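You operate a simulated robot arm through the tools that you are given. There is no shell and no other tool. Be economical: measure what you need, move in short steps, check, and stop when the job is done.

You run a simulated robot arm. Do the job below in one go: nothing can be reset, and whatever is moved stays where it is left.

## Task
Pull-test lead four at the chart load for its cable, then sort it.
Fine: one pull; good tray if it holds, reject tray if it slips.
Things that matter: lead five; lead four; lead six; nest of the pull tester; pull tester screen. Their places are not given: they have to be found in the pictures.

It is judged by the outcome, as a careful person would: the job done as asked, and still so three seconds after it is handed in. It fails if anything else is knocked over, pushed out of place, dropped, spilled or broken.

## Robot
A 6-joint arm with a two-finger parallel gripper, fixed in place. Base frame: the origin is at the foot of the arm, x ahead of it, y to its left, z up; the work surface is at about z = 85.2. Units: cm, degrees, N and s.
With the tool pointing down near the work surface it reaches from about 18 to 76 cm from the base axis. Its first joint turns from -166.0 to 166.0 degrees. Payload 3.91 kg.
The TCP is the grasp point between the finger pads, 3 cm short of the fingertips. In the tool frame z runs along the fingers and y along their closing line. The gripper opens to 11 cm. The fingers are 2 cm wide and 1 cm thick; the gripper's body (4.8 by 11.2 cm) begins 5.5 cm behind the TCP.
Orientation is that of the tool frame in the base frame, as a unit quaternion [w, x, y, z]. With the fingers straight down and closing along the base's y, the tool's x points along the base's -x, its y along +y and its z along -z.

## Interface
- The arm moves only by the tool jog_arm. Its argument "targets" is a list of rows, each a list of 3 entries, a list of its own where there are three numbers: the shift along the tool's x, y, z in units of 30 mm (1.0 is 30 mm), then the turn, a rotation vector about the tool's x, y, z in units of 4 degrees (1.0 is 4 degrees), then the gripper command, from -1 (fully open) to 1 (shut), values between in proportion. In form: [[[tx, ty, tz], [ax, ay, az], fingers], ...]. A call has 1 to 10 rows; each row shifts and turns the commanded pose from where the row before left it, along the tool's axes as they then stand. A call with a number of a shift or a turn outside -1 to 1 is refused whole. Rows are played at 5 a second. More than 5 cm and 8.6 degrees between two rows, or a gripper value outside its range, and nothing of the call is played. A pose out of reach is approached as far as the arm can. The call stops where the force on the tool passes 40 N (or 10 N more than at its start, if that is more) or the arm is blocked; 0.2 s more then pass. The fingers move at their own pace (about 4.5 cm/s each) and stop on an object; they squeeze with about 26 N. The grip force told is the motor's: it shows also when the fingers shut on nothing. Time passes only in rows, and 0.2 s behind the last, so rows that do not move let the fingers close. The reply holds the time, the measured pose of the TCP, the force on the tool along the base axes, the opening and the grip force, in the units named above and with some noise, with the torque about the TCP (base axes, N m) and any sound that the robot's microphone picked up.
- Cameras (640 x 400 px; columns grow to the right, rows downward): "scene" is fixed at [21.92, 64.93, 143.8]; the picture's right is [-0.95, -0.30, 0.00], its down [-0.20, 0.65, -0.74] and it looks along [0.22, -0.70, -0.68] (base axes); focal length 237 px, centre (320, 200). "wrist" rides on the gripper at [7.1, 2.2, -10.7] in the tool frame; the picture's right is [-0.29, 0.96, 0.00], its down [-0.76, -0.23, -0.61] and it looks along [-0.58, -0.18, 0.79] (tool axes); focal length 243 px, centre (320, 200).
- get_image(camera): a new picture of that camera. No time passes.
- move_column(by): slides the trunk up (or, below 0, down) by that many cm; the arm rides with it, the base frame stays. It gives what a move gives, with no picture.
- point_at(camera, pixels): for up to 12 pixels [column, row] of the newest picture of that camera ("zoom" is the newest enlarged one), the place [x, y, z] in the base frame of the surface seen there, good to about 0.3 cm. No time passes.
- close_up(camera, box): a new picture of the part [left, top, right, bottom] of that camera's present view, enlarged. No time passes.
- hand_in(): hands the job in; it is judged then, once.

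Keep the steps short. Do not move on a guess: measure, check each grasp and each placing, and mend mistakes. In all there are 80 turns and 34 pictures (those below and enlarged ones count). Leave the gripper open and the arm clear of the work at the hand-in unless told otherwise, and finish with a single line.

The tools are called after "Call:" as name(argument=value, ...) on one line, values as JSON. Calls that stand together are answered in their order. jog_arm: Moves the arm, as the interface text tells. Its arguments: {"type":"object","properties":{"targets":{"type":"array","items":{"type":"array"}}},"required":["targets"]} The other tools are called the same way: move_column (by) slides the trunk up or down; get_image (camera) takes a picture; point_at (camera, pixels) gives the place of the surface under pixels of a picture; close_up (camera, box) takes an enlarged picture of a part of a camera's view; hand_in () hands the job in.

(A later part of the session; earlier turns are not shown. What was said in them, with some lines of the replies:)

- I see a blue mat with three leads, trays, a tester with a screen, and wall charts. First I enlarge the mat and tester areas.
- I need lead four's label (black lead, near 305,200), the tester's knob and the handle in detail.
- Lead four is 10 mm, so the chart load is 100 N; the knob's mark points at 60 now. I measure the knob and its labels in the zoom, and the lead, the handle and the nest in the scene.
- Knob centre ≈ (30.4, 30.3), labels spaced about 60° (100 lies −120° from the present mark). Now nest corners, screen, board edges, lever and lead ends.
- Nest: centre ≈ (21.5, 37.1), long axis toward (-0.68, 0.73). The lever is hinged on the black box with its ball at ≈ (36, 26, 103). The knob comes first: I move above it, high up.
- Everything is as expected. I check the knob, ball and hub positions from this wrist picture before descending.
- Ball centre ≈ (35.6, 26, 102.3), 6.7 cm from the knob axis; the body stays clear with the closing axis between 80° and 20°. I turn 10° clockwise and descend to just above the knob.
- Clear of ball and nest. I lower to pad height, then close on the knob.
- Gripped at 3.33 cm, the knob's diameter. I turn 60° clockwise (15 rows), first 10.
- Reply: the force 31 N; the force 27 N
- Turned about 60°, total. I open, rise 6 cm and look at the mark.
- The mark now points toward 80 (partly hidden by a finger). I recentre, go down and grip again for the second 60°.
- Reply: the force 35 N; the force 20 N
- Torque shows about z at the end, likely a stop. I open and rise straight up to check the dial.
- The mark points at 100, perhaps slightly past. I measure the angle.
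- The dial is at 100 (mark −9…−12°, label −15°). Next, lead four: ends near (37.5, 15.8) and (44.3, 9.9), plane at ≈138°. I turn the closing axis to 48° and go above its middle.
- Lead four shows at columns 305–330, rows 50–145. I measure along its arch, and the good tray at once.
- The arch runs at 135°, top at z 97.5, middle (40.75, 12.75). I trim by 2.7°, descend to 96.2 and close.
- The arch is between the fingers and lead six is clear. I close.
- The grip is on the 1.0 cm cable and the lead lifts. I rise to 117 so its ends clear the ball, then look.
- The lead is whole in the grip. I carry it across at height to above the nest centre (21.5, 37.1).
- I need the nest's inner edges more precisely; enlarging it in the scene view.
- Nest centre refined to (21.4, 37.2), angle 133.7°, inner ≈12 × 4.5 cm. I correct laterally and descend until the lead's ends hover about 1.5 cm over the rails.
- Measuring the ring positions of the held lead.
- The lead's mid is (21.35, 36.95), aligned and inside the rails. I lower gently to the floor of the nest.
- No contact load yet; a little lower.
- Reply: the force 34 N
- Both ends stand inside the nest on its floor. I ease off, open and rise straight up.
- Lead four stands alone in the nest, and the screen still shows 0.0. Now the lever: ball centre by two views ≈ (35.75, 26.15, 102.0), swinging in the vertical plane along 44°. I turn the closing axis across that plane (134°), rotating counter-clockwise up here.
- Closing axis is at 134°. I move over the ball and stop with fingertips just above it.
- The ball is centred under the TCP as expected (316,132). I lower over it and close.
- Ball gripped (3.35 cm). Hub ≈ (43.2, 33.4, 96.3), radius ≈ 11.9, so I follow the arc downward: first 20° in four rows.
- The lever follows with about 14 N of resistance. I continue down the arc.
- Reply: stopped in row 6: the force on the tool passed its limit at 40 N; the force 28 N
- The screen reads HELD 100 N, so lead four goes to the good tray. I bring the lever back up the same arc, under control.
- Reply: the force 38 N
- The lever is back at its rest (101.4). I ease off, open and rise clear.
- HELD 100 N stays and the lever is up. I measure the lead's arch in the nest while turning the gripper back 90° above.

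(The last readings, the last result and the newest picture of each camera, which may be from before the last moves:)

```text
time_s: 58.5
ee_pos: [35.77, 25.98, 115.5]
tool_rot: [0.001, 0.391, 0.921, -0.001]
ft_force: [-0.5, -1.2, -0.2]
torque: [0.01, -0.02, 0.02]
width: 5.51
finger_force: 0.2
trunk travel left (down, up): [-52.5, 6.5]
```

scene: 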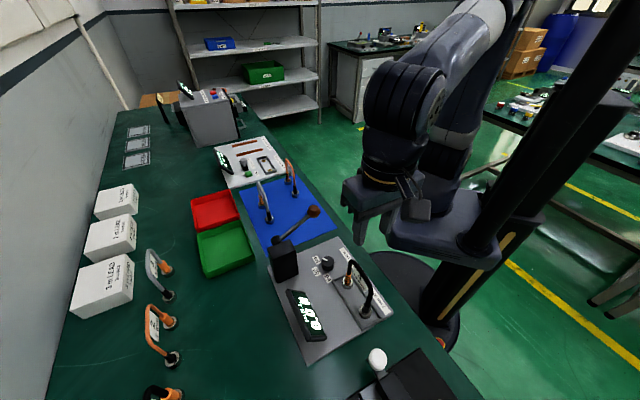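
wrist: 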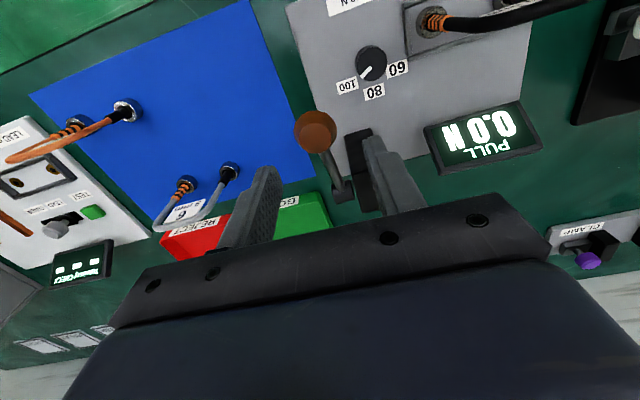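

The arch is where I left it. I go back over it and descend to the former grasp pose (21.2, 37.15, 97.0).

Call:
jog_arm(targets=[[[0.865, -0.129, 0], [0, 0, 0], 0], [[0.865, -0.129, 0], [0, 0, 0], 0], [[0.865, -0.129, 0], [0, 0, 0], 0], [[0.865, -0.129, 0], [0, 0, 0], 0], [[0.865, -0.129, 0], [0, 0, 0], 0], [[0.865, -0.129, 0], [0, 0, 0], 0], [[0.865, -0.129, 0], [0, 0, 0], 0], [[0, 0, 0.9], [0, 0, 0], 0], [[0, 0, 0.9], [0, 0, 0], 0], [[0, 0, 0.9], [0, 0, 0], 0]])

```text
time_s: 60.7
ee_pos: [21.1, 36.94, 107.22]
tool_rot: [-0.001, 0.39, 0.921, -0.001]
ft_force: [0.4, 1.0, 0.8]
torque: [-0.01, 0.03, 0.0]
width: 5.49
finger_force: 0.2
trunk travel left (down, up): [-52.5, 6.5]
```

Call:
jog_arm(targets=[[[0.02, 0.08, 0.9], [0, 0, 0], 0], [[0, 0, 0.9], [0, 0, 0], 0], [[0, 0, 0.9], [0, 0, 0], 0], [[0, 0, 0.63], [0, 0, 0], 0], [[0, 0, 0], [0, 0, 0], 0.4], [[0, 0, 0], [0, 0, 0], 0.7], [[0, 0, 0], [0, 0, 0], 1], [[0, 0, 0], [0, 0, 0], 1], [[0, 0, 0], [0, 0, 0], 1]])

```text
time_s: 62.7
ee_pos: [21.33, 37.26, 97.38]
tool_rot: [0.0, 0.391, 0.92, -0.001]
ft_force: [0.0, -0.5, 1.3]
torque: [0.0, 0.05, 0.02]
width: 1.01
finger_force: 26.1
trunk travel left (down, up): [-52.5, 6.5]
```

Gripped (1.01 cm). I lift straight out to 117.

Call:
jog_arm(targets=[[[0, 0, -0.4], [0, 0, 0], 1], [[0, 0, -0.8], [0, 0, 0], 1], [[0, 0, -0.9], [0, 0, 0], 1], [[0, 0, -0.9], [0, 0, 0], 1], [[0, 0, -0.9], [0, 0, 0], 1], [[0, 0, -0.9], [0, 0, 0], 1], [[0, 0, -0.9], [0, 0, 0], 1], [[0, 0, -0.6], [0, 0, 0], 1], [[0, 0, -0.37], [0, 0, 0], 1]])

Call:
point_at(camera="scene", pixels=[[198, 235], [240, 222], [255, 258], [207, 276], [204, 240], [236, 228], [247, 256], [210, 268], [219, 229], [231, 267], [202, 256], [226, 248]])

```text
time_s: 64.7
ee_pos: [21.26, 37.28, 117.38]
tool_rot: [-0.001, 0.391, 0.92, 0.0]
ft_force: [-0.4, -1.0, -1.8]
torque: [0.01, 0.02, -0.03]
width: 0.99
finger_force: 26.1
trunk travel left (down, up): [-52.5, 6.5]
```

```text
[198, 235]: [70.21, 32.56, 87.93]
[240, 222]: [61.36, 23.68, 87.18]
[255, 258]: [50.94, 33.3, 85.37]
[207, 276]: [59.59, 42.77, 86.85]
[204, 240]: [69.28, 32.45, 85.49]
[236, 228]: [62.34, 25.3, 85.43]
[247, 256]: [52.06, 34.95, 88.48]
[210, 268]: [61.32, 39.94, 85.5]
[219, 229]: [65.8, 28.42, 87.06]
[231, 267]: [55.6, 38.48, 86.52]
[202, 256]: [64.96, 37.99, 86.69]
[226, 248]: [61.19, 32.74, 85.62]
```

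Tray corners give centre ≈ (60.8, 33.1), its axes at 132°/44°, same as the lead. I carry the lead there at height.

Call:
jog_arm(targets=[[[-0.4, 0.334, 0], [0, 0, 0], 1], [[-0.65, 0.543, 0], [0, 0, 0], 1], [[-0.75, 0.627, 0], [0, 0, 0], 1], [[-0.75, 0.627, 0], [0, 0, 0], 1], [[-0.75, 0.627, 0], [0, 0, 0], 1], [[-0.75, 0.627, 0], [0, 0, 0], 1], [[-0.75, 0.627, 0], [0, 0, 0], 1], [[-0.75, 0.627, 0], [0, 0, 0], 1], [[-0.75, 0.627, 0], [0, 0, 0], 1], [[-0.75, 0.627, 0], [0, 0, 0], 1]])

Call:
jog_arm(targets=[[[-0.75, 0.627, 0], [0, 0, 0], 1], [[-0.75, 0.627, 0], [0, 0, 0], 1], [[-0.7, 0.585, 0], [0, 0, 0], 1], [[-0.55, 0.46, 0], [0, 0, 0], 1], [[-0.37, 0.308, 0], [0, 0, 0], 1], [[0, 0, 0], [0, 0, 0], 1]])

Call:
get_image(camera="scene")

```text
time_s: 66.9
ee_pos: [48.87, 34.43, 117.29]
tool_rot: [-0.001, 0.39, 0.921, -0.001]
ft_force: [-1.1, -0.7, -1.1]
torque: [0.02, 0.01, -0.03]
width: 0.99
finger_force: 26.0
trunk travel left (down, up): [-52.5, 6.5]
```

```text
time_s: 68.3
ee_pos: [60.07, 33.2, 117.28]
tool_rot: [-0.001, 0.39, 0.921, 0.0]
ft_force: [-0.1, -0.5, -1.3]
torque: [0.01, 0.03, -0.03]
width: 1.0
finger_force: 25.8
out of reach, approached as far as the arm can: row 5
trunk travel left (down, up): [-52.5, 6.5]
```

```text
6 pictures are left
```

scene: 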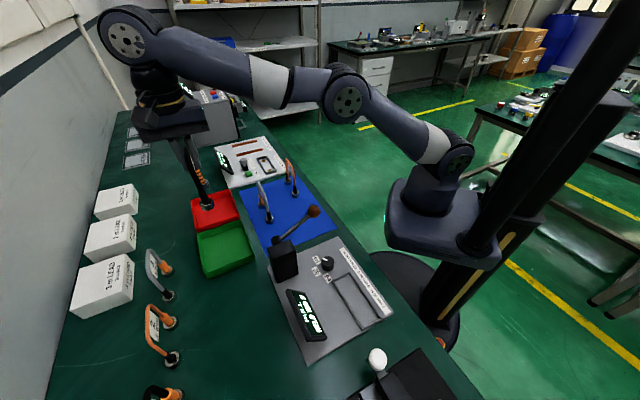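

Slightly short of reach at this height; reach grows lower down. I descend to 101, with the ends still above the rim.

Call:
jog_arm(targets=[[[0, 0, 0.7], [0, 0, 0], 1], [[0, 0, 0.9], [0, 0, 0], 1], [[0, 0, 0.9], [0, 0, 0], 1], [[0, 0, 0.9], [0, 0, 0], 1], [[0, 0, 0.9], [0, 0, 0], 1], [[0, 0, 0.7], [0, 0, 0], 1], [[0, 0, 0.35], [0, 0, 0], 1], [[0, 0, 0], [0, 0, 0], 1]])

Call:
close_up(camera="scene", box=[165, 170, 285, 290])

Call:
point_at(camera="zoom", pixels=[[320, 200]])

```text
time_s: 70.1
ee_pos: [60.14, 32.89, 101.23]
tool_rot: [-0.001, 0.39, 0.921, 0.0]
ft_force: [-0.5, 0.5, -1.1]
torque: [-0.02, 0.02, 0.01]
width: 1.01
finger_force: 25.9
trunk travel left (down, up): [-52.5, 6.5]
```

```text
3.33 times, centred on (225, 230) of scene
```

zoom: 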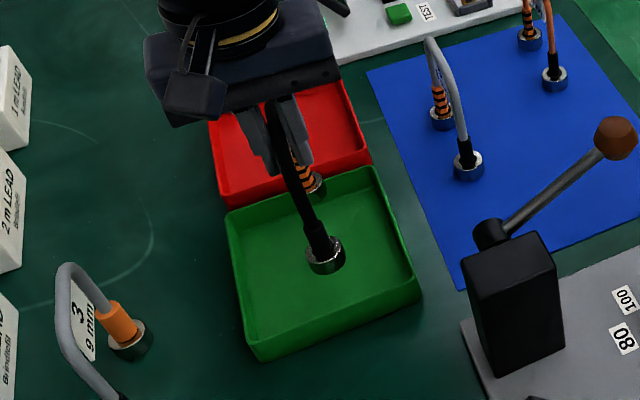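

```text
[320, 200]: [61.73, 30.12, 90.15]
```

Measuring the held lead's rings against the tray.

Call:
point_at(camera="zoom", pixels=[[308, 258], [345, 255], [327, 270], [318, 190], [324, 188], [228, 218], [375, 172], [418, 295], [262, 352], [300, 190]])

```text
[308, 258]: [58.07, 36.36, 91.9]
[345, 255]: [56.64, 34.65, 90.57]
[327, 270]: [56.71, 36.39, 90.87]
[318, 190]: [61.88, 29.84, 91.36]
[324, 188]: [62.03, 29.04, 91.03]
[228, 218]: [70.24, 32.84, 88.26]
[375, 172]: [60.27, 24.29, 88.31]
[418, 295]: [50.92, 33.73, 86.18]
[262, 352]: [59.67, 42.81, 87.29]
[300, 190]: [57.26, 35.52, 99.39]
```

The lead is within the tray outline; a shift of about 0.5 cm centres it. I lower toward the tray floor.

Call:
jog_arm(targets=[[[0.04, 0.15, 0], [0, 0, 0], 1], [[0, 0, 0.4], [0, 0, 0], 1], [[0, 0, 0.5], [0, 0, 0], 1], [[0, 0, 0.4], [0, 0, 0], 1], [[0, 0, 0.15], [0, 0, 0], 1], [[0, 0, 0], [0, 0, 0], 1]])

```text
time_s: 71.5
ee_pos: [60.32, 33.53, 96.91]
tool_rot: [-0.001, 0.39, 0.921, -0.001]
ft_force: [0.0, -0.4, -1.2]
torque: [0.01, 0.0, -0.04]
width: 0.99
finger_force: 26.1
trunk travel left (down, up): [-52.5, 6.5]
```

Call:
jog_arm(targets=[[[0, 0, 0.06], [0, 0, 0], 1], [[0, 0, 0.04], [0, 0, 0], 1], [[0, 0, 0], [0, 0, 0], 1]])

```text
time_s: 72.3
ee_pos: [60.39, 33.45, 96.52]
tool_rot: [0.0, 0.391, 0.92, -0.001]
ft_force: [-0.9, -0.2, 1.1]
torque: [-0.04, -0.11, 0.01]
width: 1.03
finger_force: 26.0
trunk travel left (down, up): [-52.5, 6.5]
```

Contact is starting (force +1.1 from −1.2). A hair lower, and look.

Call:
jog_arm(targets=[[[0, 0, 0.02], [0, 0, 0], 1], [[0, 0, 0], [0, 0, 0], 1]])

Call:
close_up(camera="scene", box=[180, 200, 270, 290])

```text
time_s: 72.9
ee_pos: [60.26, 33.53, 96.57]
tool_rot: [0.0, 0.391, 0.921, 0.001]
ft_force: [0.5, -0.3, 7.3]
torque: [0.07, -0.06, 0.03]
width: 1.02
finger_force: 25.9
trunk travel left (down, up): [-52.5, 6.5]
```

```text
4.44 times, centred on (225, 245) of scene
```

zoom: 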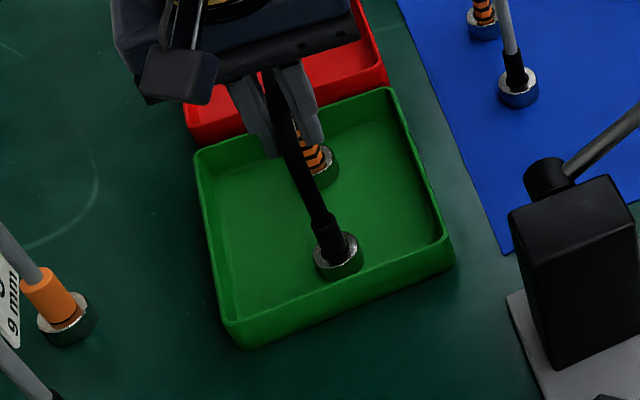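

Both ends stand on the green tray's floor. I open and rise straight up.

Call:
jog_arm(targets=[[[0, 0, 0], [0, 0, 0], 0.7], [[0, 0, 0], [0, 0, 0], 0.3], [[0, 0, 0], [0, 0, 0], 0.2], [[0, 0, -0.4], [0, 0, 0], 0.2], [[0, 0, -0.8], [0, 0, 0], 0.2], [[0, 0, -0.9], [0, 0, 0], 0.2], [[0, 0, -0.9], [0, 0, 0], 0.2], [[0, 0, -0.9], [0, 0, 0], 0.2], [[0, 0, -0.9], [0, 0, 0], 0.2], [[0, 0, -0.6], [0, 0, 0], 0.2]])

Call:
jog_arm(targets=[[[0, -0.8, -0.4], [0, 0, 0], 0], [[0, -0.8, -0.4], [0, 0, 0], -0.5], [[0, -0.8, 0], [0, 0, 0], -1], [[0, -0.8, 0], [0, 0, 0], -1], [[0, 0, 0], [0, 0, 0], -1]])

Call:
get_image(camera="scene")

```text
time_s: 75.1
ee_pos: [60.29, 33.6, 112.78]
tool_rot: [-0.002, 0.391, 0.92, -0.002]
ft_force: [-1.1, 0.0, -0.8]
torque: [0.02, 0.01, -0.02]
width: 4.38
finger_force: 0.2
trunk travel left (down, up): [-52.5, 6.5]
```

```text
time_s: 76.3
ee_pos: [53.48, 26.9, 115.19]
tool_rot: [0.0, 0.389, 0.921, -0.001]
ft_force: [-0.5, -0.6, 0.5]
torque: [0.02, -0.02, 0.02]
width: 10.99
finger_force: 0.1
trunk travel left (down, up): [-52.5, 6.5]
```

```text
3 pictures are left
```

scene: 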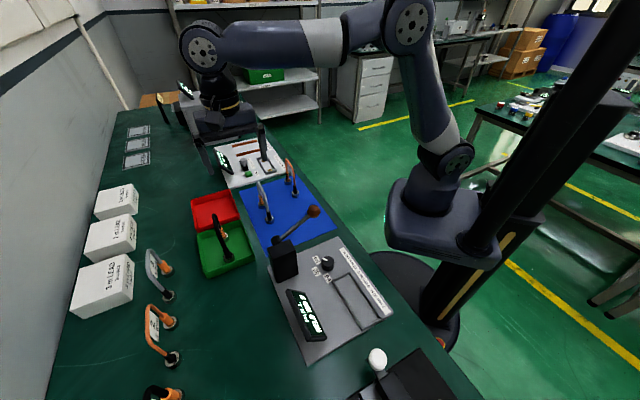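

Lead four stands in the green good tray, the other leads, trays and lever are in place, and the gripper is open and clear. I hand in.

Call:
hand_in()

```text
The job is handed in.
```

Lead four (10 mm cable) was pulled once at the chart load of 100 N, the screen read HELD 100 N, and it now stands in the good tray.
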